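You operate a simulated robot arm through the tools that you are given. There is no shell and no other tool. Be economical: measure what you need, move in short steps, check, and stop when the job is done.

Carry out the task below with a simulated two-armed robot. There is one attempt and no reset: what you move stays moved.

## Task
Pick up the spare drive with one hand, pass it to the other hand and put it on the stock rack low shelf.

The check looks at the end state, three seconds after you hand in, the way a careful person would. Anything else that was tipped, shoved, dropped, spilled or broken makes it a failure.

## Robot
Two 6-joint arms with two-finger parallel grippers on one trunk, on a base that drives. Base frame: it is fixed to the floor where the robot stands at the start and does not move with it; the origin is under the middle of the robot, x ahead of it, y to its left, z up. Readings come in mm, rad, newtons and seconds.
The left shoulder is at the start at [280, 186, 1045], the right one opposite. With the tool pointing down near the work surface each hand reaches from about 200 to 740 mm from the robot's upright axis, wherever it stands, measured 20 degrees to its own side. Places, roughly: stock rack low shelf [700, -1300, 400]. Payload 1.57 kg a hand.
Tool frame (each hand has its own): the origin (TCP) lies between the finger pads and is the grasp point; the fingertips stand 30 mm ahead of it; z points along the fingers, y is the line along which they close. Largest opening 80 mm; finger width 17, thickness 12; the body of the gripper, 40 by 82 mm, starts 80 mm behind the TCP.
Orientation is told as [roll, pitch, yaw] about the base's x, y, z axes, in that order, counted from this pose: with the fingers straight down and closing along the base's y, the tool's x points along the base's -x, its y along +y and its z along -z.

## Interface
- The arms move only by the tool move_arm. It takes "left_steps", "right_steps" or both (then of equal length, played together; a hand with none holds still); each is one flat list of numbers, 7 for each row, row after row: the shift along the tool's x, y, z in units of 20 mm (1.0 is 20 mm), then the turn, a rotation vector about the tool's x, y, z in units of 5 degrees (1.0 is 5 degrees), then the opening, from 0 (shut) to 1 (fully open). In form: [dx, dy, dz, rx, ry, rz, jaw, dx, dy, dz, rx, ry, rz, jaw, ...]. A call has 1 to 10 rows; each row shifts and turns the commanded pose from where the row before left it, along the tool's axes as they then stand. A call with a number of a shift or a turn outside -1 to 1 is refused whole. Each row takes 0.2 s and may step no farther than 50 mm and 0.15 rad from the row before; otherwise, or with a gripper value out of range, the whole call is refused. Where a pose cannot be reached the arm comes as near as it can. A force on the tool above 40 N (or 10 N above the force at the start of the call, whichever is more), or a blocked arm, ends the call early, and 0.2 s more pass. The fingers move at their own pace (about 153 mm/s each) and stop on an object; they squeeze with about 25 N. The grip force told is the motor's: it shows also when the fingers shut on nothing. Time passes only in rows, and 0.2 s behind the last, so rows that do not move let the fingers close. The reply holds the time, the measured pose of the TCP, the force on the tool along the base axes, the opening and the grip force, in the units named above and with some noise, with the torque about the TCP (base axes, N m) and any sound that the robot's microphone picked up.
- Cameras (640 x 400 px; columns grow to the right, rows downward): "scene" is now at [219.3, -14.8, 1464.1]; the picture's right is [-0.23, -0.97, 0.00], its down [-0.89, 0.20, -0.41] and it looks along [0.40, -0.09, -0.91] (base axes); focal length 283 px, centre (320, 200). "left" rides on the left gripper at [72, 7, -122] in its tool frame; the picture's right is [-0.09, 1.00, 0.00], its down [-0.84, -0.08, -0.54] and it looks along [-0.54, -0.05, 0.84] (tool axes); focal length 238 px, centre (320, 200). "right" rides on the right gripper at [72, -7, -122] in its tool frame; the picture's right is [0.09, 1.00, 0.00], its down [-0.84, 0.08, -0.54] and it looks along [-0.54, 0.05, 0.84] (tool axes); focal length 238 px, centre (320, 200). There is no depth. A picture from a camera that has moved, and an enlarged one, comes with that camera's place and axes in the base frame and with its lens.
- get_image(camera): a new picture of that camera. No time passes.
- move_column(by): slides the trunk up (or, below 0, down) by that many mm; the arms and the scene camera ride with it, the base frame stays. It gives what a move gives, with no picture.
- base_move(legs): drives the robot by 1 to 6 legs, each [ahead, turn to the left] in mm and rad, along the robot's own axes; the way and the turn of a leg run together, so that a leg with both is an arc; at most 1500 mm and 3.142 rad a leg. The arms and the cameras ride along, it lands a little off, and it stops where it bumps. It gives what a move gives.
- pan_tilt(pan, tilt): turns the head with the scene camera to pan (to the left, within 1.501 rad either way) and tilt (down, from -0.506 to 1.204), counted from straight ahead of the robot. It gives what a move gives.
- zoom(camera, box): a new picture of the part [left, top, right, bottom] of that camera's present view, enlarged. No time passes.
- close_job(): hands the job in; it is judged then, once.

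Work in short steps. Places have to be worked out from the pictures, the camera data and where the tool is seen: move nearer, look again, correct. Check each grasp and each placing, and mend what went wrong. You have 120 turns and 92 pictures in all, those below and enlarged ones among them. Open the grippers and draw the arms clear of the work before you hand the job in, unless the task says otherwise; then end with one line.

The tools are called after "Request:" by a JSON object that holds its "op" and its "data". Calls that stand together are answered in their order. move_arm: Moves the arms, as the interface text tells. Its arguments: {"type":"object","properties":{"left_steps":{"type":"array"},"right_steps":{"type":"array"}},"required":[]} The other tools are called the same way: move_column (by) slides the trunk up or down; base_move (legs) drives the base; pan_tilt (pan, tilt) turns the head that bears the scene camera; get_image (camera) takes a picture; zoom (camera, box) takes an enlarged picture of a part of a camera's view; close_job () hands the job in.

At the start:

```text
time_s: 0.0
left_tcp_pos: [439.6, 182.3, 721.0]
left_ee_rot: [0.0, 0.0, 0.001]
left_force: [0.1, -0.2, -0.2]
left_wrist_torque: [-0.01, 0.01, 0.02]
left_gripper_width: 80.0
left_finger_force: 0.0
right_tcp_pos: [474.1, -183.5, 712.0]
right_ee_rot: [0.001, -0.001, -0.001]
right_force: [0.7, 0.0, -0.4]
right_wrist_torque: [0.03, -0.03, -0.01]
right_gripper_width: 80.0
right_finger_force: 0.0
trunk travel left (down, up): [-740.0, 250.0]
robot x, y, heading: [-1.1, 5.9, 0.002]
head pan, tilt: [-0.227, 1.145]
```

scene: 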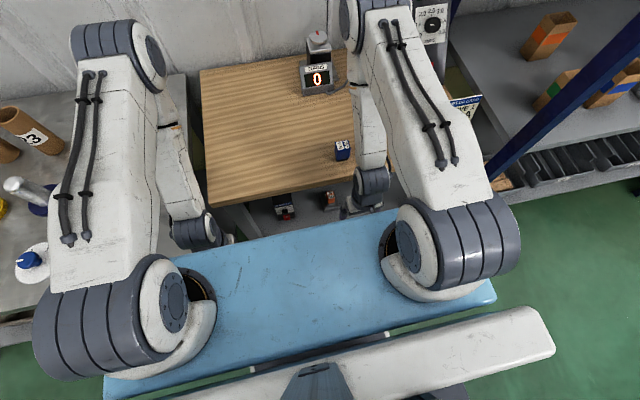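
right: 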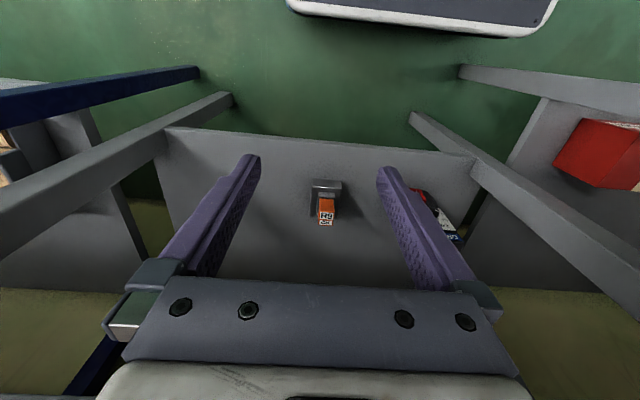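
left: 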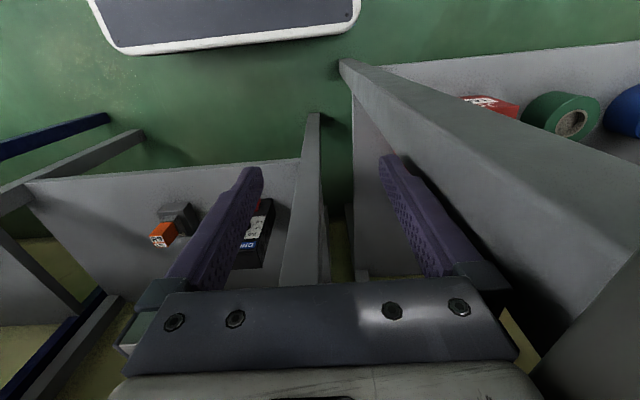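

The scene shows a table ahead with a dark small item and a labelled device, plus items on lower shelves. I'll zoom in to find the spare drive.

Request:
{"op": "zoom", "data": {"camera": "scene", "box": [200, 20, 380, 220]}}

Request:
{"op": "zoom", "data": {"camera": "left", "box": [120, 160, 320, 285]}}

Request:
{"op": "zoom", "data": {"camera": "scene", "box": [400, 0, 640, 200]}}

```text
2.00 times, centred on (290, 120) of scene
camera zoom: at [219.3, -14.8, 1464.1], right [-0.23, -0.97, 0.0], down [-0.89, 0.2, -0.41], along [0.4, -0.09, -0.91], focal length 566 px, centre (380, 360)
```

zoom: 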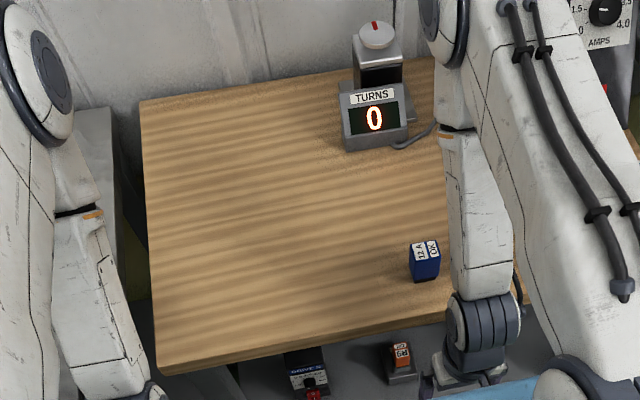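

```text
3.20 times, centred on (220, 222) of left
camera zoom: at [366.8, 189.2, 843.0], right [0.09, 1.0, 0.0], down [0.84, -0.08, 0.54], along [0.54, -0.05, -0.84], focal length 763 px, centre (640, 128)
```

zoom: 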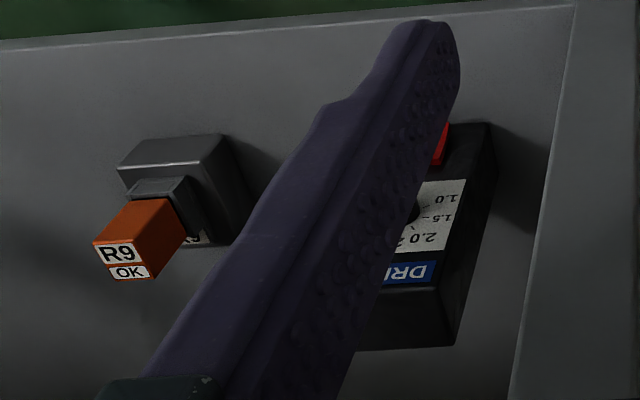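

```text
2.00 times, centred on (520, 100) of scene
camera zoom: at [219.3, -14.8, 1464.1], right [-0.23, -0.97, 0.0], down [-0.89, 0.2, -0.41], along [0.4, -0.09, -0.91], focal length 566 px, centre (-80, 400)
```

zoom: 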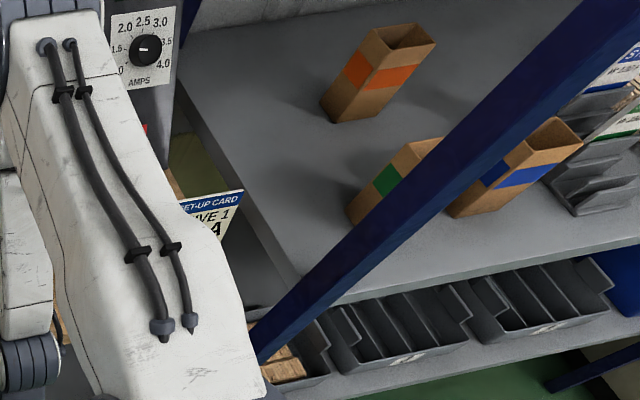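

The black box labelled "DRI…" on a lower grey surface at about [637, 35, 536] is a candidate. I'll look around with the head to see it and the rack better.

Request:
{"op": "pan_tilt", "data": {"pan": 0.0, "tilt": 0.75}}

Request:
{"op": "get_image", "data": {"camera": "scene"}}

Request:
{"op": "pan_tilt", "data": {"pan": -1.1, "tilt": 0.75}}

Request:
{"op": "get_image", "data": {"camera": "scene"}}

Request:
{"op": "pan_tilt", "data": {"pan": 1.1, "tilt": 0.75}}

Request:
{"op": "get_image", "data": {"camera": "scene"}}

```text
time_s: 0.9
left_tcp_pos: [439.4, 181.7, 722.5]
left_ee_rot: [0.0, -0.001, 0.0]
left_force: [-0.3, 0.0, -0.1]
left_wrist_torque: [-0.01, 0.0, 0.0]
left_gripper_width: 80.0
left_finger_force: 0.0
right_tcp_pos: [475.5, -182.0, 711.9]
right_ee_rot: [0.0, 0.001, 0.0]
right_force: [-0.5, 0.4, -1.2]
right_wrist_torque: [0.0, -0.04, 0.01]
right_gripper_width: 80.1
right_finger_force: 0.1
trunk travel left (down, up): [-740.0, 250.0]
robot x, y, heading: [-2.4, 3.3, -0.001]
head pan, tilt: [0.0, 0.75]
```

```text
85 pictures are left
camera scene: at [243.7, -1.4, 1492.5], right [0.0, -1.0, 0.0], down [-0.68, 0.0, -0.73], along [0.73, 0.0, -0.68], focal length 283 px, centre (320, 200)
```

scene: 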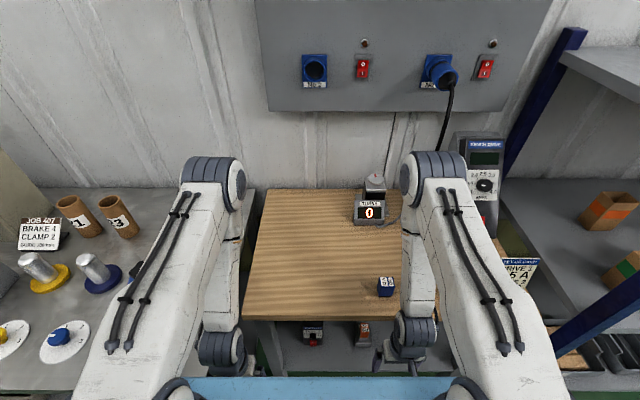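

```text
time_s: 2.2
left_tcp_pos: [439.4, 181.3, 721.6]
left_ee_rot: [0.0, -0.001, 0.001]
left_force: [-0.8, -0.1, 0.6]
left_wrist_torque: [0.0, 0.0, 0.01]
left_gripper_width: 79.9
left_finger_force: 0.1
right_tcp_pos: [476.3, -182.6, 712.0]
right_ee_rot: [-0.001, -0.001, 0.0]
right_force: [-1.0, 0.5, 0.7]
right_wrist_torque: [0.03, 0.01, -0.01]
right_gripper_width: 80.1
right_finger_force: 0.1
trunk travel left (down, up): [-740.0, 250.0]
robot x, y, heading: [1.0, 0.2, -0.004]
head pan, tilt: [-1.1, 0.75]
```

```text
84 pictures are left
camera scene: at [198.5, -75.1, 1492.6], right [-0.89, -0.45, 0.0], down [-0.31, 0.61, -0.73], along [0.33, -0.65, -0.68], focal length 283 px, centre (320, 200)
```

scene: 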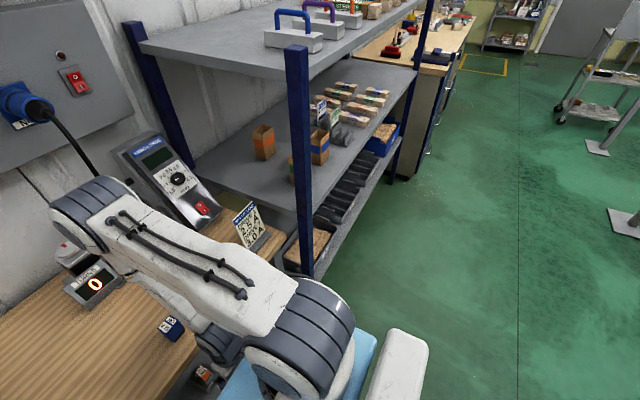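

```text
time_s: 4.3
left_tcp_pos: [438.2, 181.1, 722.1]
left_ee_rot: [0.0, -0.001, 0.0]
left_force: [0.2, -0.1, 0.1]
left_wrist_torque: [0.02, 0.02, 0.02]
left_gripper_width: 80.1
left_finger_force: 0.1
right_tcp_pos: [475.0, -184.0, 711.2]
right_ee_rot: [0.0, 0.0, 0.001]
right_force: [-0.2, -0.3, -0.2]
right_wrist_torque: [0.0, -0.05, -0.06]
right_gripper_width: 80.0
right_finger_force: 0.0
trunk travel left (down, up): [-740.0, 250.0]
robot x, y, heading: [-1.2, 1.7, -0.002]
head pan, tilt: [1.1, 0.75]
```

```text
83 pictures are left
camera scene: at [198.5, 72.5, 1492.6], right [0.89, -0.45, 0.0], down [-0.31, -0.61, -0.73], along [0.33, 0.65, -0.68], focal length 283 px, centre (320, 200)
```

scene: 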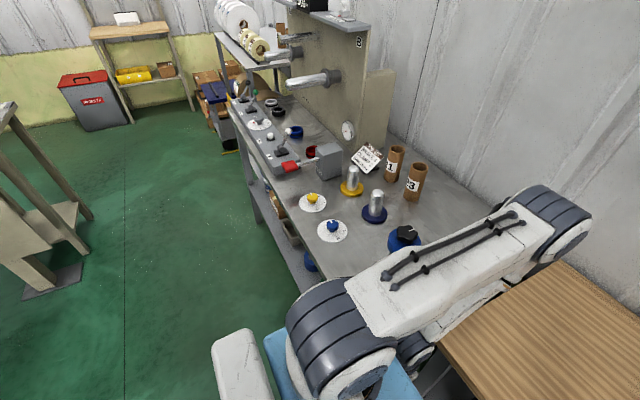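

The under-table shelf carries a box labelled "DRIVE S…", while Drive 1 is installed on the bench. I'll take a close look at the box and at the rack.

Request:
{"op": "pan_tilt", "data": {"pan": -0.05, "tilt": 1.1}}

Request:
{"op": "zoom", "data": {"camera": "scene", "box": [240, 160, 400, 260]}}

Request:
{"op": "pan_tilt", "data": {"pan": -1.1, "tilt": 0.75}}

Request:
{"op": "zoom", "data": {"camera": "scene", "box": [180, 60, 440, 290]}}

```text
time_s: 5.6
left_tcp_pos: [438.7, 182.3, 720.3]
left_ee_rot: [0.002, 0.001, 0.001]
left_force: [0.7, 0.5, 0.9]
left_wrist_torque: [0.0, 0.01, 0.01]
left_gripper_width: 80.0
left_finger_force: 0.1
right_tcp_pos: [475.0, -183.5, 711.6]
right_ee_rot: [-0.001, -0.001, 0.0]
right_force: [-0.5, -0.1, -0.4]
right_wrist_torque: [-0.01, -0.02, 0.05]
right_gripper_width: 79.9
right_finger_force: 0.0
trunk travel left (down, up): [-740.0, 250.0]
robot x, y, heading: [1.9, 4.0, -0.004]
head pan, tilt: [-0.051, 1.1]
```

```text
4.00 times, centred on (320, 210) of scene
camera zoom: at [223.9, -4.5, 1466.9], right [-0.05, -1.0, 0.0], down [-0.89, 0.04, -0.45], along [0.45, -0.02, -0.89], focal length 1132 px, centre (320, 160)
```

zoom: 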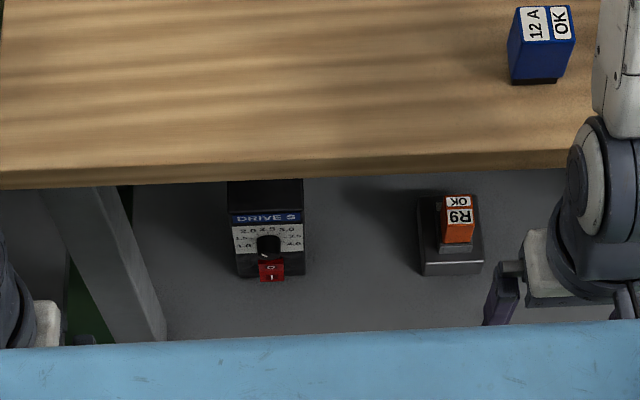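

```text
time_s: 6.9
left_tcp_pos: [439.2, 182.9, 722.1]
left_ee_rot: [-0.001, -0.001, 0.001]
left_force: [-0.1, -0.3, -1.0]
left_wrist_torque: [-0.01, -0.04, -0.02]
left_gripper_width: 80.1
left_finger_force: 0.1
right_tcp_pos: [474.6, -182.4, 710.5]
right_ee_rot: [0.0, -0.001, -0.001]
right_force: [-0.7, 0.1, 0.4]
right_wrist_torque: [0.02, 0.03, 0.03]
right_gripper_width: 80.1
right_finger_force: 0.1
trunk travel left (down, up): [-740.0, 250.0]
robot x, y, heading: [-2.1, -0.7, -0.0]
head pan, tilt: [-1.1, 0.75]
```

```text
1.74 times, centred on (310, 175) of scene
camera zoom: at [198.5, -75.1, 1492.6], right [-0.89, -0.45, 0.0], down [-0.31, 0.61, -0.73], along [0.33, -0.65, -0.68], focal length 492 px, centre (337, 244)
```

zoom: 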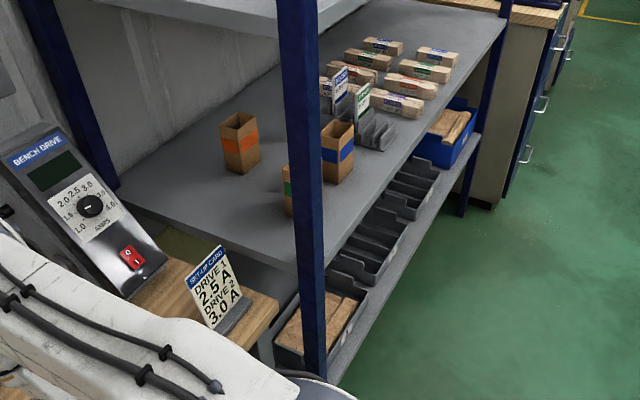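

"DRIVE S" is the spare, standing partly under the table edge. I'll move the left hand sideways in front of it for a clear wrist view.

Request:
{"op": "move_arm", "data": {"left_steps": [0, -1, 0, 0, 0, 0, 1, 0, -1, 0, 0, 0, 0, 1, 0, -1, 0, 0, 0, 0, 1, 0, -1, 0, 0, 0, 0, 1, 0, -1, 0, 0, 0, 0, 1, 0, -1, 0, 0, 0, 0, 1, 0, -1, 0, 0, 0, 0, 1]}}

Request:
{"op": "get_image", "data": {"camera": "left"}}

Request:
{"op": "zoom", "data": {"camera": "left", "box": [240, 130, 400, 280]}}

```text
time_s: 8.5
left_tcp_pos: [438.3, 42.2, 722.5]
left_ee_rot: [0.001, 0.0, 0.0]
left_force: [1.0, 0.2, 0.8]
left_wrist_torque: [0.02, -0.04, -0.01]
left_gripper_width: 79.9
left_finger_force: 0.1
right_tcp_pos: [474.1, -182.4, 711.8]
right_ee_rot: [-0.001, 0.0, 0.0]
right_force: [-0.8, 0.6, 0.7]
right_wrist_torque: [-0.02, 0.01, 0.01]
right_gripper_width: 79.9
right_finger_force: 0.0
trunk travel left (down, up): [-740.0, 250.0]
robot x, y, heading: [-0.1, 1.9, 0.001]
head pan, tilt: [-1.1, 0.75]
```

```text
80 pictures are left
camera left: at [366.6, 49.4, 843.7], right [0.09, 1.0, 0.0], down [0.84, -0.08, 0.54], along [0.54, -0.05, -0.84], focal length 238 px, centre (320, 200)
```

left: 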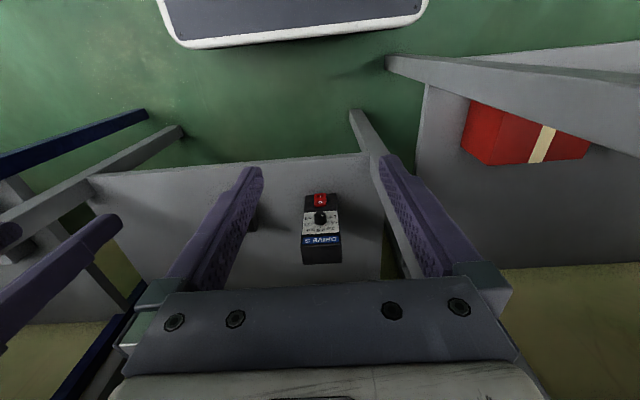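

```text
2.67 times, centred on (320, 205) of left
camera zoom: at [366.6, 49.4, 843.7], right [0.09, 1.0, 0.0], down [0.84, -0.08, 0.54], along [0.54, -0.05, -0.84], focal length 636 px, centre (320, 187)
```

zoom: 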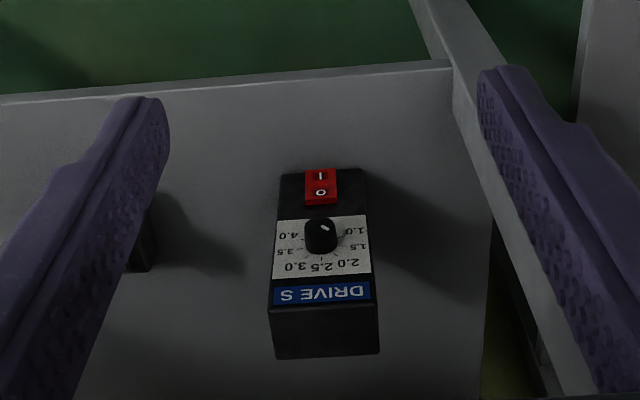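

The drive stands upright under the table edge: about 64 mm wide, 45 mm deep, 135 mm tall, front at about [625, 27], z 426–561. It needs a horizontal reach from the front, so I back the robot off first to get the elbows clear of the table.

Request:
{"op": "base_move", "data": {"legs": [[-350, 0]]}}

Request:
{"op": "pan_tilt", "data": {"pan": 0, "tilt": 0.75}}

Request:
{"op": "get_image", "data": {"camera": "scene"}}

Request:
{"op": "get_image", "data": {"camera": "left"}}

```text
time_s: 10.8
left_tcp_pos: [89.3, 42.0, 722.7]
left_ee_rot: [-0.001, -0.001, -0.003]
left_force: [0.0, 0.1, -0.1]
left_wrist_torque: [-0.01, -0.01, 0.0]
left_gripper_width: 79.7
left_finger_force: 0.1
right_tcp_pos: [123.7, -183.6, 710.6]
right_ee_rot: [0.001, 0.001, -0.003]
right_force: [-0.7, 0.2, 0.1]
right_wrist_torque: [-0.05, 0.01, 0.0]
right_gripper_width: 80.2
right_finger_force: 0.1
trunk travel left (down, up): [-740.0, 250.0]
robot x, y, heading: [-348.4, 0.5, -0.007]
head pan, tilt: [-1.1, 0.75]
```

```text
time_s: 12.1
left_tcp_pos: [90.1, 42.0, 721.5]
left_ee_rot: [-0.001, -0.001, -0.003]
left_force: [0.0, 0.3, 0.7]
left_wrist_torque: [0.0, 0.0, -0.01]
left_gripper_width: 79.9
left_finger_force: 0.1
right_tcp_pos: [123.9, -184.3, 711.6]
right_ee_rot: [-0.001, 0.0, -0.004]
right_force: [0.3, 0.5, -0.4]
right_wrist_torque: [-0.01, 0.03, -0.01]
right_gripper_width: 80.2
right_finger_force: 0.2
trunk travel left (down, up): [-740.0, 250.0]
robot x, y, heading: [-350.8, 0.7, -0.004]
head pan, tilt: [0.0, 0.75]
```

```text
78 pictures are left
camera scene: at [-106.3, -1.7, 1492.6], right [0.0, -1.0, 0.0], down [-0.68, 0.0, -0.73], along [0.73, 0.0, -0.68], focal length 283 px, centre (320, 200)
```

scene: 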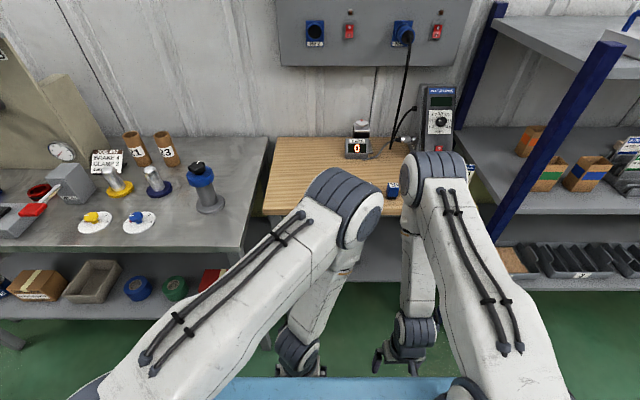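

```text
77 pictures are left
camera left: at [16.8, 49.0, 843.7], right [0.1, 1.0, 0.0], down [0.84, -0.08, 0.54], along [0.54, -0.05, -0.84], focal length 238 px, centre (320, 200)
```

left: 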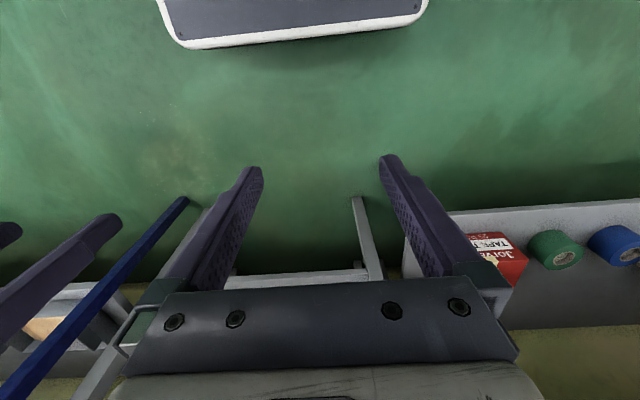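

The table edge works out at about x 548, z 790–820, so there's ample room underneath. I lower the trunk 300 mm so the left hand can go in low and tilted forward.

Request:
{"op": "move_column", "data": {"by": -300}}

Request:
{"op": "move_arm", "data": {"left_steps": [0, 0, -1, 0, -1, 0, 1, 0, 0, -1, 0, -1, 0, 1, 0, 0, -1, 0, -1, 0, 1, 0, 0, 0, 0, -1, 0, 1]}}

Request:
{"op": "get_image", "data": {"camera": "scene"}}

```text
time_s: 15.1
left_tcp_pos: [89.4, 40.4, 422.6]
left_ee_rot: [-0.001, -0.001, -0.003]
left_force: [0.1, 0.6, -0.8]
left_wrist_torque: [-0.06, -0.04, 0.0]
left_gripper_width: 79.9
left_finger_force: 0.1
right_tcp_pos: [124.1, -183.5, 411.3]
right_ee_rot: [0.001, 0.001, -0.004]
right_force: [0.2, -0.1, -0.3]
right_wrist_torque: [0.01, 0.01, 0.03]
right_gripper_width: 79.8
right_finger_force: 0.0
trunk travel left (down, up): [-440.0, 550.0]
robot x, y, heading: [-348.6, 1.4, -0.008]
head pan, tilt: [0.0, 0.75]
```

```text
time_s: 16.3
left_tcp_pos: [128.2, 29.4, 465.0]
left_ee_rot: [-0.048, -0.372, 0.144]
left_force: [-0.1, 0.5, 0.3]
left_wrist_torque: [-0.01, 0.0, 0.01]
left_gripper_width: 79.9
left_finger_force: 0.1
left hand out of reach, approached as far as the arm can: row 3, 4
right_tcp_pos: [123.4, -183.5, 411.7]
right_ee_rot: [0.0, 0.0, -0.003]
right_force: [0.4, -0.7, 0.8]
right_wrist_torque: [-0.03, 0.03, 0.0]
right_gripper_width: 80.0
right_finger_force: 0.0
trunk travel left (down, up): [-440.0, 550.0]
robot x, y, heading: [-351.1, 1.6, -0.006]
head pan, tilt: [0.0, 0.75]
stopped in row 4 (left hand): the arm was blocked; the commanded pose is now the measured one
```

```text
76 pictures are left
camera scene: at [-106.3, -1.5, 1192.6], right [0.0, -1.0, 0.0], down [-0.68, 0.0, -0.73], along [0.73, 0.0, -0.68], focal length 283 px, centre (320, 200)
```

scene: 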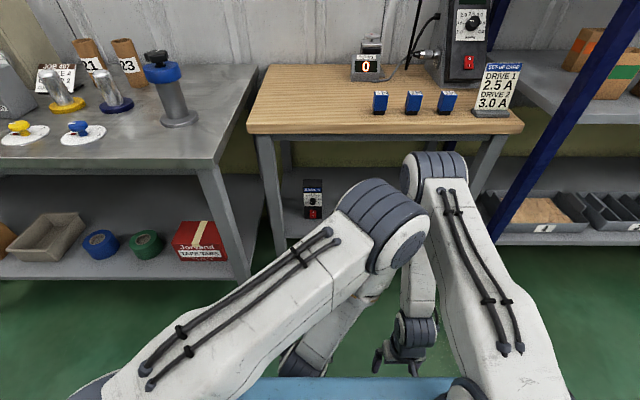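

The left arm reached a joint limit while folded close to the body. I'll extend it forward, undo the yaw drift, and move the right arm outward.

Request:
{"op": "move_arm", "data": {"left_steps": [-0.93, 0.2, 0.36, 0.06, 0, 0.15, 1, -0.93, 0.2, 0.36, 0.06, 0, 0.15, 1, -0.93, 0.2, 0.36, 0.06, 0, 0.15, 1, -0.93, 0.2, 0.36, 0.06, 0, 0.15, 1, -0.93, 0.2, 0.36, 0.06, 0, 0.15, 1, -0.93, 0, 0.36, 0.06, 0, 0.15, 1, -0.93, 0, 0.36, 0.06, 0, 0.15, 1, -0.93, 0, 0.36, 0.06, 0, 0.15, 1, -0.93, 0, 0.36, 0.06, 0, 0.15, 1, -0.93, 0, 0.36, 0.06, 0, 0.15, 1], "right_steps": [0, -1, 0, 0, 0, 0, 1, 0, -1, 0, 0, 0, 0, 1, 0, -1, 0, 0, 0, 0, 1, 0, -1, 0, 0, 0, 0, 1, 0, -1, 0, 0, 0, 0, 1, 0, 0, 0, 0, 0, 0, 1, 0, 0, 0, 0, 0, 0, 1, 0, 0, 0, 0, 0, 0, 1, 0, 0, 0, 0, 0, 0, 1, 0, 0, 0, 0, 0, 0, 1]}}

```text
time_s: 18.5
left_tcp_pos: [324.6, 61.2, 466.4]
left_ee_rot: [-0.047, -0.376, 0.002]
left_force: [-0.3, -0.2, -0.9]
left_wrist_torque: [-0.02, 0.03, 0.01]
left_gripper_width: 80.0
left_finger_force: 0.1
right_tcp_pos: [125.1, -284.7, 412.0]
right_ee_rot: [0.001, -0.001, -0.004]
right_force: [-0.2, 0.6, -0.2]
right_wrist_torque: [0.02, -0.04, -0.03]
right_gripper_width: 80.5
right_finger_force: 0.1
trunk travel left (down, up): [-440.0, 550.0]
robot x, y, heading: [-347.3, -1.0, -0.003]
head pan, tilt: [0.0, 0.75]
```

Good. Now I pitch the left hand to 60° forward and straighten its small roll.

Request:
{"op": "move_arm", "data": {"left_steps": [0, 0, 0, -0.07, -0.96, 0, 1, 0, 0, 0, -0.07, -0.96, 0, 1, 0, 0, 0, -0.07, -0.96, 0, 1, 0, 0, 0, -0.07, -0.96, 0, 1, 0, 0, 0, -0.07, -0.96, 0, 1, 0, 0, 0, -0.07, -0.96, 0, 1, 0, 0, 0, -0.07, -0.96, 0, 1, 0, 0, 0, -0.07, -0.96, 0, 1]}}

Request:
{"op": "get_image", "data": {"camera": "scene"}}

Request:
{"op": "get_image", "data": {"camera": "left"}}

```text
time_s: 20.3
left_tcp_pos: [325.1, 62.5, 466.1]
left_ee_rot: [-0.017, -1.05, 0.031]
left_force: [-0.8, 0.5, 0.7]
left_wrist_torque: [-0.02, 0.0, -0.03]
left_gripper_width: 79.9
left_finger_force: 0.1
right_tcp_pos: [123.4, -283.5, 411.7]
right_ee_rot: [0.0, 0.0, -0.003]
right_force: [0.1, 0.4, -0.4]
right_wrist_torque: [-0.01, -0.02, 0.0]
right_gripper_width: 80.0
right_finger_force: 0.1
trunk travel left (down, up): [-440.0, 550.0]
robot x, y, heading: [-348.3, 1.4, -0.008]
head pan, tilt: [0.0, 0.75]
```

```text
75 pictures are left
camera scene: at [-106.3, -1.5, 1192.6], right [0.0, -1.0, 0.0], down [-0.68, 0.0, -0.73], along [0.73, 0.0, -0.68], focal length 283 px, centre (320, 200)
```

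scene: 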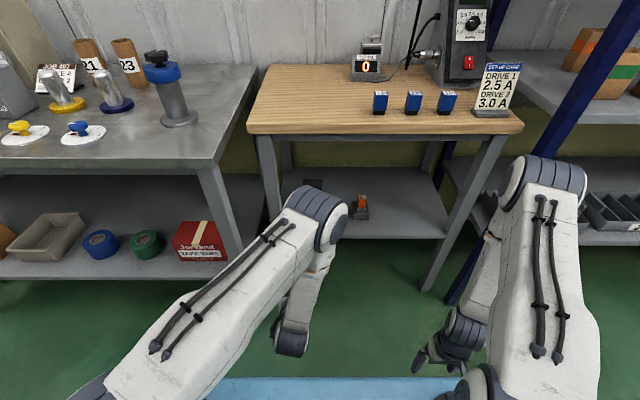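

```text
74 pictures are left
camera left: at [181.7, 67.4, 464.1], right [0.03, 1.0, 0.07], down [-0.05, -0.07, 1.0], along [1.0, -0.03, 0.05], focal length 238 px, centre (320, 200)
```

left: 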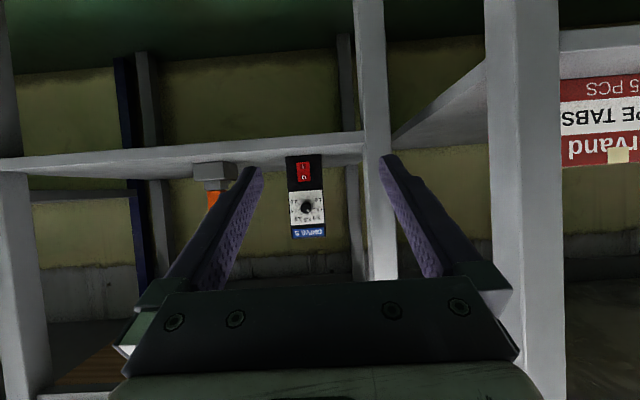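

The drive is well in view. I zoom to refine its width and edges.

Request:
{"op": "zoom", "data": {"camera": "left", "box": [260, 140, 360, 250]}}

```text
3.64 times, centred on (310, 195) of left
camera zoom: at [181.7, 67.4, 464.1], right [0.03, 1.0, 0.07], down [-0.05, -0.07, 1.0], along [1.0, -0.03, 0.05], focal length 867 px, centre (356, 218)
```

zoom: 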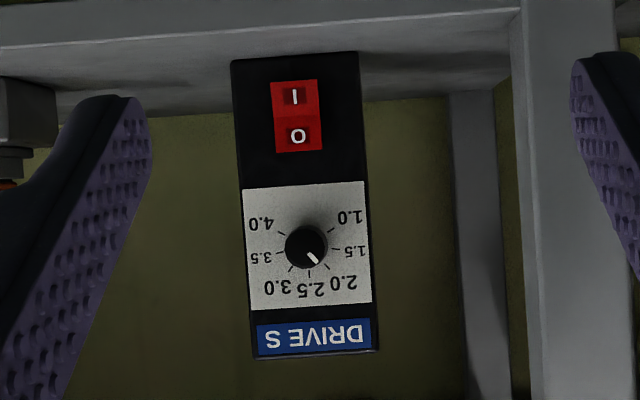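

The drive is 65 mm wide with its base at z≈405, top ≈556, and centre y≈27. I move the left hand to a pre-grasp point 110 mm short along its approach line.

Request:
{"op": "move_arm", "data": {"left_steps": [-0.765, -0.178, 0.885, 0.012, 0, 0.018, 1, -0.765, -0.178, 0.885, 0.012, 0, 0.018, 1, -0.765, -0.178, 0.885, 0.012, 0, 0.018, 1, -0.765, -0.178, 0.885, 0.012, 0, 0.018, 1, -0.765, -0.178, 0.885, 0.012, 0, 0.018, 1, -0.765, -0.178, 0.885, 0.012, 0, 0.018, 1, -0.765, -0.178, 0.885, 0.012, 0, 0.018, 1, -0.765, -0.178, 0.885, 0.012, 0, 0.018, 1, -0.765, -0.178, 0.885, 0.012, 0, 0.018, 1, -0.765, -0.178, 0.885, 0.012, 0, 0.018, 1]}}

Request:
{"op": "get_image", "data": {"camera": "left"}}

Request:
{"op": "get_image", "data": {"camera": "scene"}}

```text
time_s: 22.5
left_tcp_pos: [554.2, 29.4, 509.8]
left_ee_rot: [0.0, -1.047, -0.003]
left_force: [0.3, 0.7, -0.7]
left_wrist_torque: [0.0, 0.02, 0.04]
left_gripper_width: 80.1
left_finger_force: 0.0
right_tcp_pos: [124.2, -284.5, 411.1]
right_ee_rot: [0.0, 0.0, -0.003]
right_force: [0.0, -0.4, -0.8]
right_wrist_torque: [-0.03, -0.01, 0.0]
right_gripper_width: 80.1
right_finger_force: 0.1
trunk travel left (down, up): [-440.0, 550.0]
robot x, y, heading: [-349.2, 1.1, -0.002]
head pan, tilt: [0.0, 0.75]
```

```text
72 pictures are left
camera left: at [411.4, 36.3, 507.9], right [0.05, 1.0, 0.08], down [-0.05, -0.08, 1.0], along [1.0, -0.05, 0.05], focal length 238 px, centre (320, 200)
```

left: 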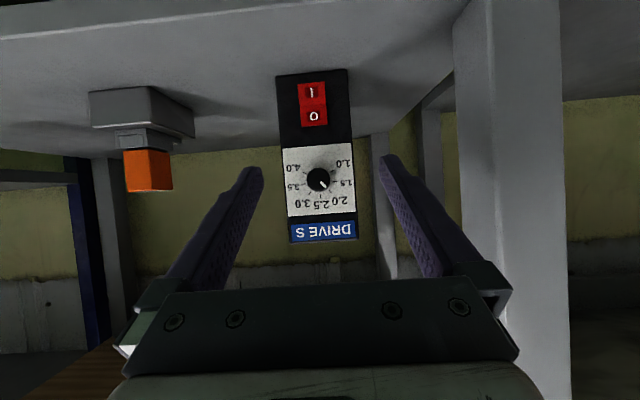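

```text
71 pictures are left
camera scene: at [-106.3, -1.6, 1192.6], right [0.0, -1.0, 0.0], down [-0.68, 0.0, -0.73], along [0.73, 0.0, -0.68], focal length 283 px, centre (320, 200)
```

scene: 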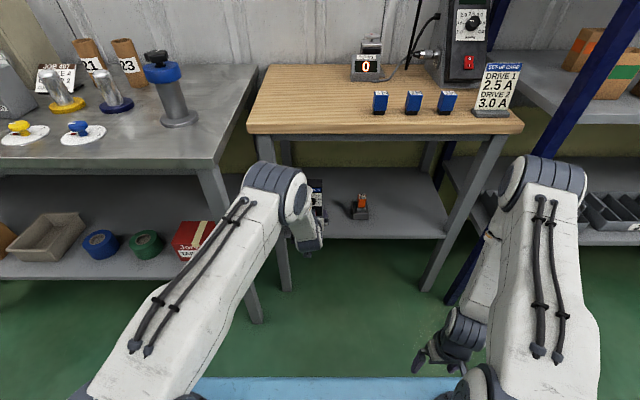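

Refined: drive centre y≈25.5, front face x≈632. I correct 4 mm sideways and advance partway, then check the clearance.

Request:
{"op": "move_arm", "data": {"left_steps": [0, -0.2, 0, 0, 0, 0, 1, 0, 0, 0.9, 0, 0, 0, 1, 0, 0, 0.9, 0, 0, 0, 1]}}

Request:
{"op": "get_image", "data": {"camera": "left"}}

```text
time_s: 23.3
left_tcp_pos: [585.7, 25.2, 492.8]
left_ee_rot: [0.0, -1.048, -0.001]
left_force: [0.0, -0.7, 1.0]
left_wrist_torque: [0.0, -0.01, 0.01]
left_gripper_width: 80.0
left_finger_force: 0.0
right_tcp_pos: [124.1, -284.1, 411.4]
right_ee_rot: [0.0, 0.0, -0.005]
right_force: [0.3, -0.3, 0.5]
right_wrist_torque: [-0.01, -0.03, 0.02]
right_gripper_width: 80.0
right_finger_force: 0.1
trunk travel left (down, up): [-440.0, 550.0]
robot x, y, heading: [-348.0, -0.4, -0.006]
head pan, tilt: [0.0, 0.75]
```

```text
70 pictures are left
camera left: at [442.8, 32.2, 490.6], right [0.05, 1.0, 0.08], down [-0.05, -0.08, 1.0], along [1.0, -0.05, 0.05], focal length 238 px, centre (320, 200)
```

left: 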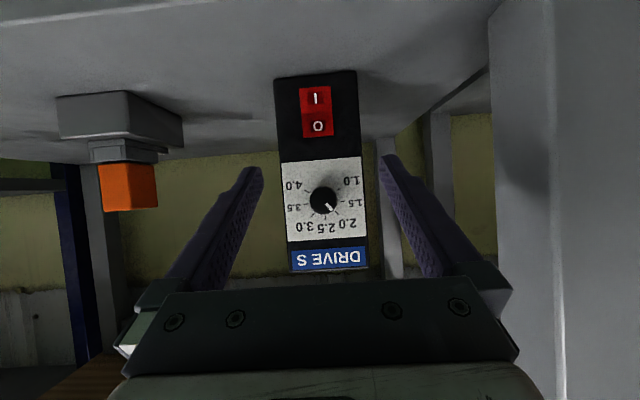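

Alignment looks centred between the fingers. I advance the remaining 79 mm and then look before closing.

Request:
{"op": "move_arm", "data": {"left_steps": [0, 0.01, 0.98, 0, 0, 0, 1, 0, 0.01, 0.98, 0, 0, 0, 1, 0, 0, 0.98, 0, 0, 0, 1, 0, 0, 0.98, 0, 0, 0, 1]}}

Request:
{"op": "get_image", "data": {"camera": "left"}}

```text
time_s: 24.3
left_tcp_pos: [653.0, 25.1, 453.2]
left_ee_rot: [-0.001, -1.046, 0.0]
left_force: [0.7, -0.5, -0.1]
left_wrist_torque: [-0.01, 0.05, -0.01]
left_gripper_width: 80.2
left_finger_force: 0.1
right_tcp_pos: [124.6, -283.1, 411.5]
right_ee_rot: [0.001, 0.0, -0.004]
right_force: [-0.7, -0.5, 0.6]
right_wrist_torque: [-0.01, -0.02, 0.0]
right_gripper_width: 79.9
right_finger_force: 0.1
trunk travel left (down, up): [-440.0, 550.0]
robot x, y, heading: [-351.8, -0.2, -0.001]
head pan, tilt: [0.0, 0.75]
```

```text
69 pictures are left
camera left: at [510.7, 32.6, 451.7], right [0.05, 1.0, 0.08], down [-0.05, -0.08, 1.0], along [1.0, -0.05, 0.05], focal length 238 px, centre (320, 200)
```

left: 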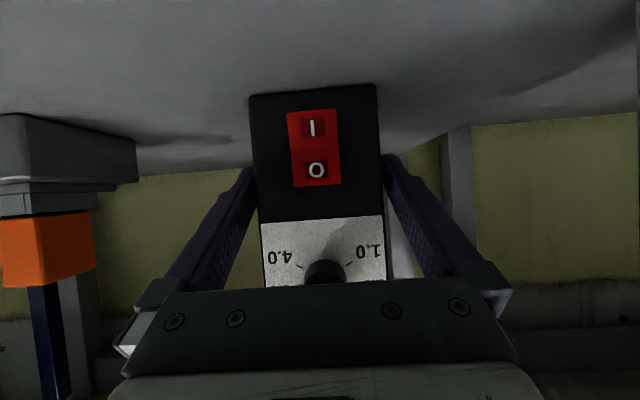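

The fingers straddle the drive. I close the left gripper.

Request:
{"op": "move_arm", "data": {"left_steps": [0, 0, 0, 0, 0, 0, 0.6, 0, 0, 0, 0, 0, 0, 0.3, 0, 0, 0, 0, 0, 0, 0.3, 0, 0, 0, 0, 0, 0, 0.3]}}

```text
time_s: 25.3
left_tcp_pos: [653.5, 25.4, 452.5]
left_ee_rot: [-0.002, -1.049, 0.001]
left_force: [0.7, -1.6, -0.9]
left_wrist_torque: [-0.13, 0.07, 0.02]
left_gripper_width: 68.0
left_finger_force: 25.2
right_tcp_pos: [123.3, -282.8, 410.4]
right_ee_rot: [0.0, 0.001, -0.004]
right_force: [0.1, -0.2, 0.0]
right_wrist_torque: [0.0, -0.01, -0.01]
right_gripper_width: 80.0
right_finger_force: 0.1
trunk travel left (down, up): [-440.0, 550.0]
robot x, y, heading: [-347.6, 0.3, -0.004]
head pan, tilt: [0.0, 0.75]
```

Gripped at 68 mm width. I lift straight up 40 mm and check.

Request:
{"op": "move_arm", "data": {"left_steps": [-0.433, 0, -0.25, 0, 0, 0, 0.3, -0.433, 0, -0.25, 0, 0, 0, 0.3, -0.433, 0, -0.25, 0, 0, 0, 0.3, -0.433, 0, -0.25, 0, 0, 0, 0.3]}}

Request:
{"op": "get_image", "data": {"camera": "left"}}

```text
time_s: 26.3
left_tcp_pos: [653.2, 25.0, 494.2]
left_ee_rot: [0.002, -1.047, -0.001]
left_force: [-0.6, 0.2, -5.3]
left_wrist_torque: [-0.03, 0.0, 0.03]
left_gripper_width: 67.9
left_finger_force: 24.8
right_tcp_pos: [123.7, -284.5, 411.3]
right_ee_rot: [0.0, 0.001, -0.004]
right_force: [-0.1, -0.5, 0.6]
right_wrist_torque: [-0.03, 0.0, -0.01]
right_gripper_width: 79.9
right_finger_force: 0.1
trunk travel left (down, up): [-440.0, 550.0]
robot x, y, heading: [-349.4, 1.3, 0.001]
head pan, tilt: [0.0, 0.75]
```

```text
68 pictures are left
camera left: at [511.0, 32.9, 491.4], right [0.05, 1.0, 0.08], down [-0.05, -0.08, 1.0], along [1.0, -0.05, 0.05], focal length 238 px, centre (320, 200)
```

left: 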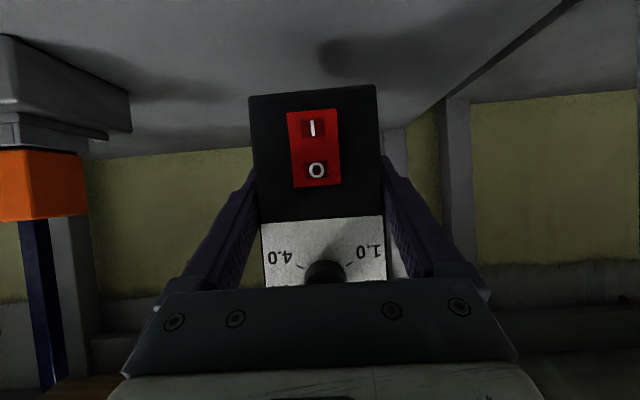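

The drive is held firmly (about 0.5 kg). I withdraw it straight back out from under the table with the arm.

Request:
{"op": "move_arm", "data": {"left_steps": [0.5, 0, -0.867, 0, 0, 0, 0.3, 0.5, 0, -0.867, 0, 0, 0, 0.3, 0.5, 0, -0.867, 0, 0, 0, 0.3, 0.5, 0, -0.867, 0, 0, 0, 0.3, 0.5, 0, -0.867, 0, 0, 0, 0.3, 0.5, 0, -0.867, 0, 0, 0, 0.3, 0.5, 0, -0.867, 0, 0, 0, 0.3, 0.5, 0, -0.867, 0, 0, 0, 0.3, 0.5, 0, -0.867, 0, 0, 0, 0.3, 0.5, 0, -0.867, 0, 0, 0, 0.3]}}

Request:
{"op": "move_arm", "data": {"left_steps": [0.5, 0, -0.867, 0, 0, 0, 0.3, 0.5, 0, -0.867, 0, 0, 0, 0.3, 0.5, 0, -0.867, 0, 0, 0, 0.3]}}

Request:
{"op": "get_image", "data": {"camera": "scene"}}

```text
time_s: 28.5
left_tcp_pos: [453.1, 23.5, 492.8]
left_ee_rot: [0.001, -1.048, 0.0]
left_force: [0.3, 0.0, -4.6]
left_wrist_torque: [0.0, -0.02, -0.02]
left_gripper_width: 67.7
left_finger_force: 25.3
right_tcp_pos: [123.6, -282.9, 411.5]
right_ee_rot: [0.001, 0.0, -0.005]
right_force: [-0.8, -0.2, 0.7]
right_wrist_torque: [-0.02, -0.01, 0.01]
right_gripper_width: 80.0
right_finger_force: 0.0
trunk travel left (down, up): [-440.0, 550.0]
robot x, y, heading: [-348.7, -0.2, -0.002]
head pan, tilt: [0.0, 0.75]
```

```text
time_s: 29.3
left_tcp_pos: [394.1, 24.3, 493.2]
left_ee_rot: [-0.002, -1.049, 0.0]
left_force: [-1.6, 0.9, -4.8]
left_wrist_torque: [0.01, 0.02, -0.03]
left_gripper_width: 67.6
left_finger_force: 25.5
right_tcp_pos: [123.8, -283.1, 411.5]
right_ee_rot: [0.0, 0.0, -0.003]
right_force: [-0.7, 0.4, 0.5]
right_wrist_torque: [0.02, 0.0, 0.0]
right_gripper_width: 79.9
right_finger_force: 0.1
trunk travel left (down, up): [-440.0, 550.0]
robot x, y, heading: [-352.7, 5.5, -0.003]
head pan, tilt: [0.0, 0.75]
```

```text
67 pictures are left
camera scene: at [-106.1, -1.5, 1192.5], right [0.0, -1.0, 0.0], down [-0.68, 0.0, -0.73], along [0.73, 0.0, -0.68], focal length 283 px, centre (320, 200)
```

scene: 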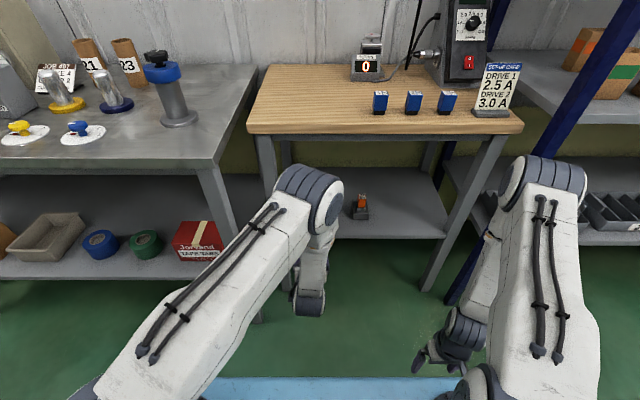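

The drive is clear of the table. For the handover I yaw the left hand toward −y (drive front toward the left), while the right hand moves forward and begins its yaw.

Request:
{"op": "move_arm", "data": {"left_steps": [0, 0, 0, 0.867, 0, 0.5, 0.3, 0, 0, 0, 0.867, 0, 0.5, 0.3, 0, 0, 0, 0.867, 0, 0.5, 0.3, 0, 0, 0, 0.867, 0, 0.5, 0.3, 0, 0, 0, 0.867, 0, 0.5, 0.3, 0, 0, 0, 0.867, 0, 0.5, 0.3, 0, 0, 0, 0.867, 0, 0.5, 0.3, 0, 0, 0, 0.867, 0, 0.5, 0.3, 0, 0, 0, 0.867, 0, 0.5, 0.3], "right_steps": [-1, 0, 0, 0, 0, 0, 1, -1, 0, 0, 0, 0, 0, 1, -1, 0, 0, 0, 0, 0, 1, -1, 0, 0, 0, 0, 0, 1, -1, 0, -0.5, 0, 0, 0, 1, -1, 0, -0.5, 0, 0, 0, 1, -1, 0, -0.5, 0, 0, 0, 1, -1, 0, -0.5, 0, 0, 0, 1, -1, 0, -0.5, 0, 0, 0, 1]}}

```text
time_s: 31.3
left_tcp_pos: [394.2, 25.3, 492.5]
left_ee_rot: [0.001, -1.048, -0.789]
left_force: [-0.4, -0.1, -4.8]
left_wrist_torque: [0.01, 0.04, 0.0]
left_gripper_width: 67.7
left_finger_force: 24.7
right_tcp_pos: [303.5, -284.6, 462.6]
right_ee_rot: [0.001, -0.001, -0.005]
right_force: [-0.7, 0.5, -0.1]
right_wrist_torque: [0.01, -0.04, -0.02]
right_gripper_width: 80.2
right_finger_force: 0.0
trunk travel left (down, up): [-440.0, 550.0]
robot x, y, heading: [-348.7, -2.5, -0.005]
head pan, tilt: [0.0, 0.75]
```

Both moving as planned; I continue the left yaw to −90° and begin the right yaw to +45°.

Request:
{"op": "move_arm", "data": {"left_steps": [0, 0, 0, 0.867, 0, 0.5, 0.3, 0, 0, 0, 0.867, 0, 0.5, 0.3, 0, 0, 0, 0.867, 0, 0.5, 0.3, 0, 0, 0, 0.867, 0, 0.5, 0.3, 0, 0, 0, 0.867, 0, 0.5, 0.3, 0, 0, 0, 0.867, 0, 0.5, 0.3, 0, 0, 0, 0.867, 0, 0.5, 0.3, 0, 0, 0, 0.867, 0, 0.5, 0.3, 0, 0, 0, 0.867, 0, 0.5, 0.3], "right_steps": [0, 0, 0, 0, 0, -1, 1, 0, 0, 0, 0, 0, -1, 1, 0, 0, 0, 0, 0, -1, 1, 0, 0, 0, 0, 0, -1, 1, 0, 0, 0, 0, 0, -1, 1, 0, 0, 0, 0, 0, -1, 1, 0, 0, 0, 0, 0, -1, 1, 0, 0, 0, 0, 0, -1, 1, 0, 0, 0, 0, 0, -1, 1]}}

Request:
{"op": "move_arm", "data": {"right_steps": [0, 0, 0, 0, 0, -1, 1, 0, 0, 0, 0, 0, -1, 1, 0, 0, 0, 0, 0, -1, 1, 0, 0, 0, 0, 0, -1, 1, 0, 0, 0, 0, 0, -1, 1, 0, 0, 0, 0, 0, -1, 1, 0, 0, 0, 0, 0, -1, 1, 0, 0, 0, 0, 0, -1, 1, 0, 0, 0, 0, 0, -1, 1]}}

Request:
{"op": "get_image", "data": {"camera": "scene"}}

```text
time_s: 33.3
left_tcp_pos: [373.0, 21.7, 488.6]
left_ee_rot: [-0.076, -1.045, -1.506]
left_force: [-0.5, -0.4, -4.5]
left_wrist_torque: [0.02, 0.02, -0.01]
left_gripper_width: 68.0
left_finger_force: 25.1
right_tcp_pos: [301.9, -284.2, 465.5]
right_ee_rot: [-0.004, -0.005, 0.786]
right_force: [1.1, 0.2, 0.7]
right_wrist_torque: [-0.02, 0.03, 0.0]
right_gripper_width: 80.3
right_finger_force: 0.0
trunk travel left (down, up): [-440.0, 550.0]
robot x, y, heading: [-351.1, 1.1, -0.003]
head pan, tilt: [0.0, 0.75]
```

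```text
time_s: 35.3
left_tcp_pos: [374.8, 20.6, 489.1]
left_ee_rot: [-0.077, -1.046, -1.512]
left_force: [0.6, 0.1, -4.6]
left_wrist_torque: [0.01, 0.01, 0.0]
left_gripper_width: 67.7
left_finger_force: 24.8
right_tcp_pos: [302.3, -284.9, 463.7]
right_ee_rot: [-0.006, -0.001, 1.57]
right_force: [0.2, -0.7, 1.0]
right_wrist_torque: [-0.03, 0.02, 0.02]
right_gripper_width: 80.1
right_finger_force: 0.2
trunk travel left (down, up): [-440.0, 550.0]
robot x, y, heading: [-351.3, -2.8, -0.003]
head pan, tilt: [0.0, 0.75]
```

```text
66 pictures are left
camera scene: at [-111.8, -4.4, 1193.8], right [0.0, -1.0, 0.0], down [-0.68, 0.0, -0.73], along [0.73, 0.0, -0.68], focal length 283 px, centre (320, 200)
```

scene: 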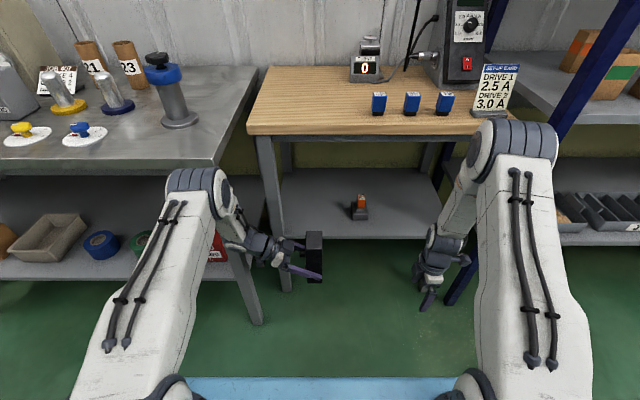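

The left arm is a bit off its commanded pose and its elbow seems to be against the left bench edge. I back the base off 150 mm to free it, then recheck.

Request:
{"op": "base_move", "data": {"legs": [[-150, 0]]}}

Request:
{"op": "get_image", "data": {"camera": "scene"}}

```text
time_s: 36.7
left_tcp_pos: [243.5, 25.6, 491.5]
left_ee_rot: [0.002, -1.047, -1.574]
left_force: [0.0, 0.4, -4.5]
left_wrist_torque: [0.0, 0.0, 0.04]
left_gripper_width: 67.9
left_finger_force: 24.9
right_tcp_pos: [152.5, -285.2, 460.4]
right_ee_rot: [0.0, 0.0, 1.565]
right_force: [0.1, 0.0, -0.7]
right_wrist_torque: [-0.04, -0.02, 0.0]
right_gripper_width: 80.0
right_finger_force: 0.1
trunk travel left (down, up): [-440.0, 550.0]
robot x, y, heading: [-499.1, 2.2, -0.0]
head pan, tilt: [0.0, 0.75]
```

```text
65 pictures are left
camera scene: at [-256.3, -0.4, 1192.5], right [0.0, -1.0, 0.0], down [-0.68, 0.0, -0.73], along [0.73, 0.0, -0.68], focal length 283 px, centre (320, 200)
```

scene: 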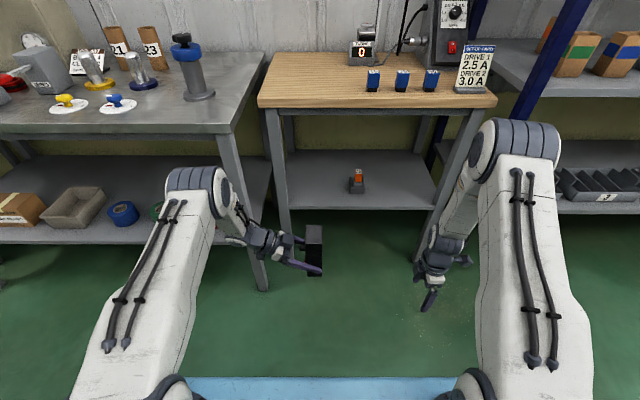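

Freed: poses now match the command and the bench items are undisturbed. Now I pitch the right hand to point toward +y, shifting it forward to the same x as the drive.

Request:
{"op": "move_arm", "data": {"right_steps": [0, -0.3, 0, 0, -1, 0, 1, 0, -0.3, 0, 0, -1, 0, 1, 0, -0.3, 0, 0, -1, 0, 1, 0, -0.3, 0, 0, -1, 0, 1, 0, -0.3, 0, 0, -1, 0, 1, 0, -0.3, 0, 0, -1, 0, 1, 0, -0.3, 0, 0, -1, 0, 1, 0, -0.3, 0, 0, -1, 0, 1]}}

Request:
{"op": "move_arm", "data": {"right_steps": [0, -0.3, 0, 0, -1, 0, 1, 0, -0.3, 0, 0, -1, 0, 1, 0, -0.3, 0, 0, -1, 0, 1, 0, -0.3, 0, 0, -1, 0, 1, 0, -0.3, 0, 0, -1, 0, 1, 0, -0.3, 0, 0, -1, 0, 1, 0, -0.3, 0, 0, -1, 0, 1]}}

Request:
{"op": "get_image", "data": {"camera": "scene"}}

Request:
{"op": "get_image", "data": {"camera": "right"}}

```text
time_s: 38.5
left_tcp_pos: [243.9, 26.0, 493.4]
left_ee_rot: [0.001, -1.047, -1.573]
left_force: [-0.3, 0.3, -4.5]
left_wrist_torque: [0.02, 0.03, -0.04]
left_gripper_width: 68.0
left_finger_force: 24.6
right_tcp_pos: [201.9, -284.5, 461.2]
right_ee_rot: [-0.002, -0.701, 1.567]
right_force: [0.3, 1.1, -0.2]
right_wrist_torque: [-0.01, 0.0, 0.01]
right_gripper_width: 80.2
right_finger_force: 0.0
trunk travel left (down, up): [-440.0, 550.0]
robot x, y, heading: [-501.6, 1.4, 0.002]
head pan, tilt: [0.0, 0.75]
```

```text
time_s: 40.1
left_tcp_pos: [242.8, 24.9, 492.1]
left_ee_rot: [0.002, -1.047, -1.575]
left_force: [-0.6, 0.5, -5.1]
left_wrist_torque: [0.02, 0.0, 0.05]
left_gripper_width: 68.0
left_finger_force: 25.1
right_tcp_pos: [209.9, -271.5, 473.1]
right_ee_rot: [0.008, -1.314, 1.562]
right_force: [0.2, 0.0, -0.2]
right_wrist_torque: [-0.01, -0.01, 0.02]
right_gripper_width: 79.8
right_finger_force: 0.0
right hand out of reach, approached as far as the arm can: row 6, 7
trunk travel left (down, up): [-440.0, 550.0]
robot x, y, heading: [-499.3, 0.2, 0.0]
head pan, tilt: [0.0, 0.75]
```

```text
64 pictures are left
camera scene: at [-256.1, -0.5, 1192.5], right [0.0, -1.0, 0.0], down [-0.68, 0.0, -0.73], along [0.73, 0.0, -0.68], focal length 283 px, centre (320, 200)
```

scene: 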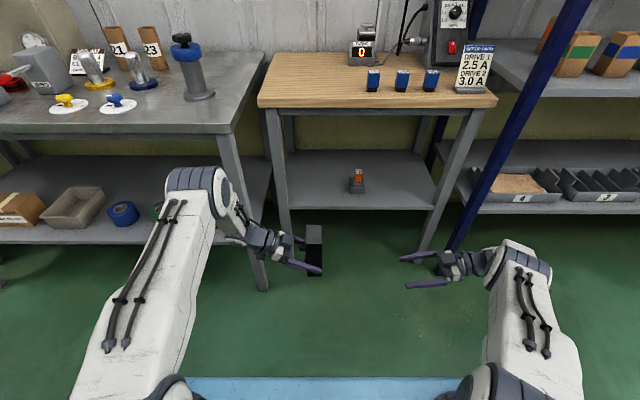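

```text
63 pictures are left
camera right: at [215.5, -407.0, 434.6], right [-1.0, -0.02, -0.09], down [-0.08, -0.31, 0.95], along [-0.05, 0.95, 0.31], focal length 238 px, centre (320, 200)
```

right: 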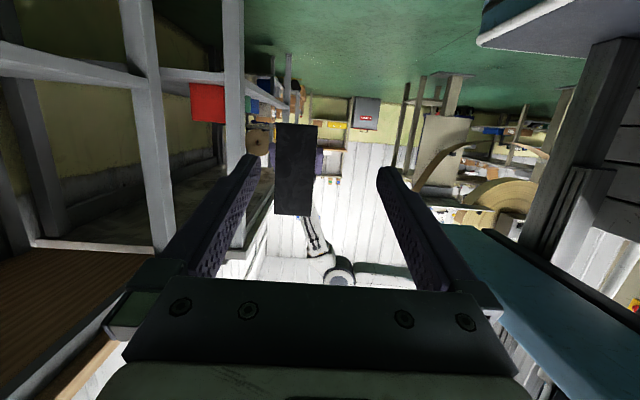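

The right hand faces the drive's back. I move it up and toward the drive to a pre-grasp about 100 mm short, on the upper half of the drive.

Request:
{"op": "move_arm", "data": {"right_steps": [-0.82, 0, 0.815, 0, 0, 0, 1, -0.82, 0, 0.815, 0, 0, 0, 1, -0.82, 0, 0.815, 0, 0, 0, 1, -0.82, 0, 0.815, 0, 0, 0, 1, -0.82, 0, 0.815, 0, 0, 0, 1, -0.82, 0, 0.815, 0, 0, 0, 1, -0.82, 0, 0.815, 0, 0, 0, 1, -0.82, 0, 0.815, 0, 0, 0, 1, -0.82, 0, 0.815, 0, 0, 0, 1, -0.82, 0, 0.815, 0, 0, 0, 1]}}

Request:
{"op": "get_image", "data": {"camera": "right"}}

Request:
{"op": "zoom", "data": {"camera": "scene", "box": [220, 180, 480, 340]}}

```text
time_s: 42.3
left_tcp_pos: [242.5, 25.1, 492.2]
left_ee_rot: [0.002, -1.047, -1.574]
left_force: [-0.6, 0.5, -3.7]
left_wrist_torque: [0.05, -0.01, -0.01]
left_gripper_width: 67.9
left_finger_force: 24.8
right_tcp_pos: [210.0, -69.9, 587.8]
right_ee_rot: [0.004, -1.31, 1.564]
right_force: [0.5, -0.9, 1.4]
right_wrist_torque: [0.0, -0.02, 0.0]
right_gripper_width: 80.0
right_finger_force: 0.1
trunk travel left (down, up): [-440.0, 550.0]
robot x, y, heading: [-499.6, 1.4, -0.001]
head pan, tilt: [0.0, 0.75]
```

```text
62 pictures are left
camera right: at [216.7, -207.4, 550.5], right [-1.0, -0.02, -0.09], down [-0.08, -0.31, 0.95], along [-0.05, 0.95, 0.3], focal length 238 px, centre (320, 200)
```

right: 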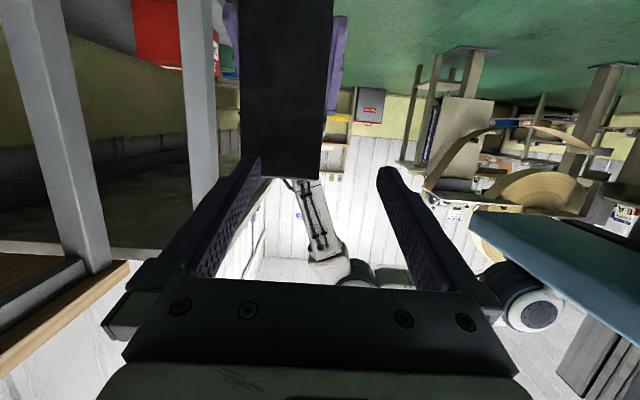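

```text
2.46 times, centred on (350, 260) of scene
camera zoom: at [-256.2, -0.6, 1192.5], right [0.0, -1.0, 0.0], down [-0.68, 0.0, -0.73], along [0.73, 0.0, -0.68], focal length 697 px, centre (246, 52)
```

zoom: 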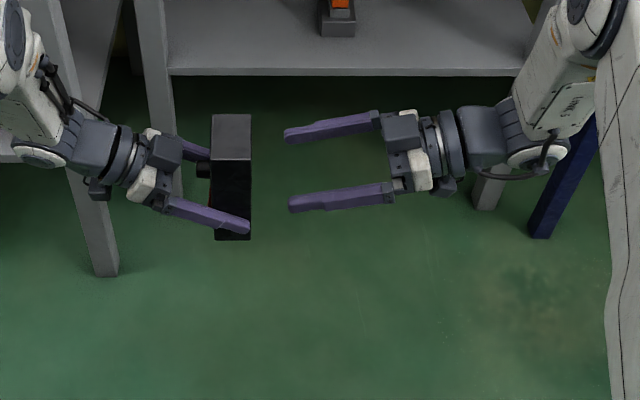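

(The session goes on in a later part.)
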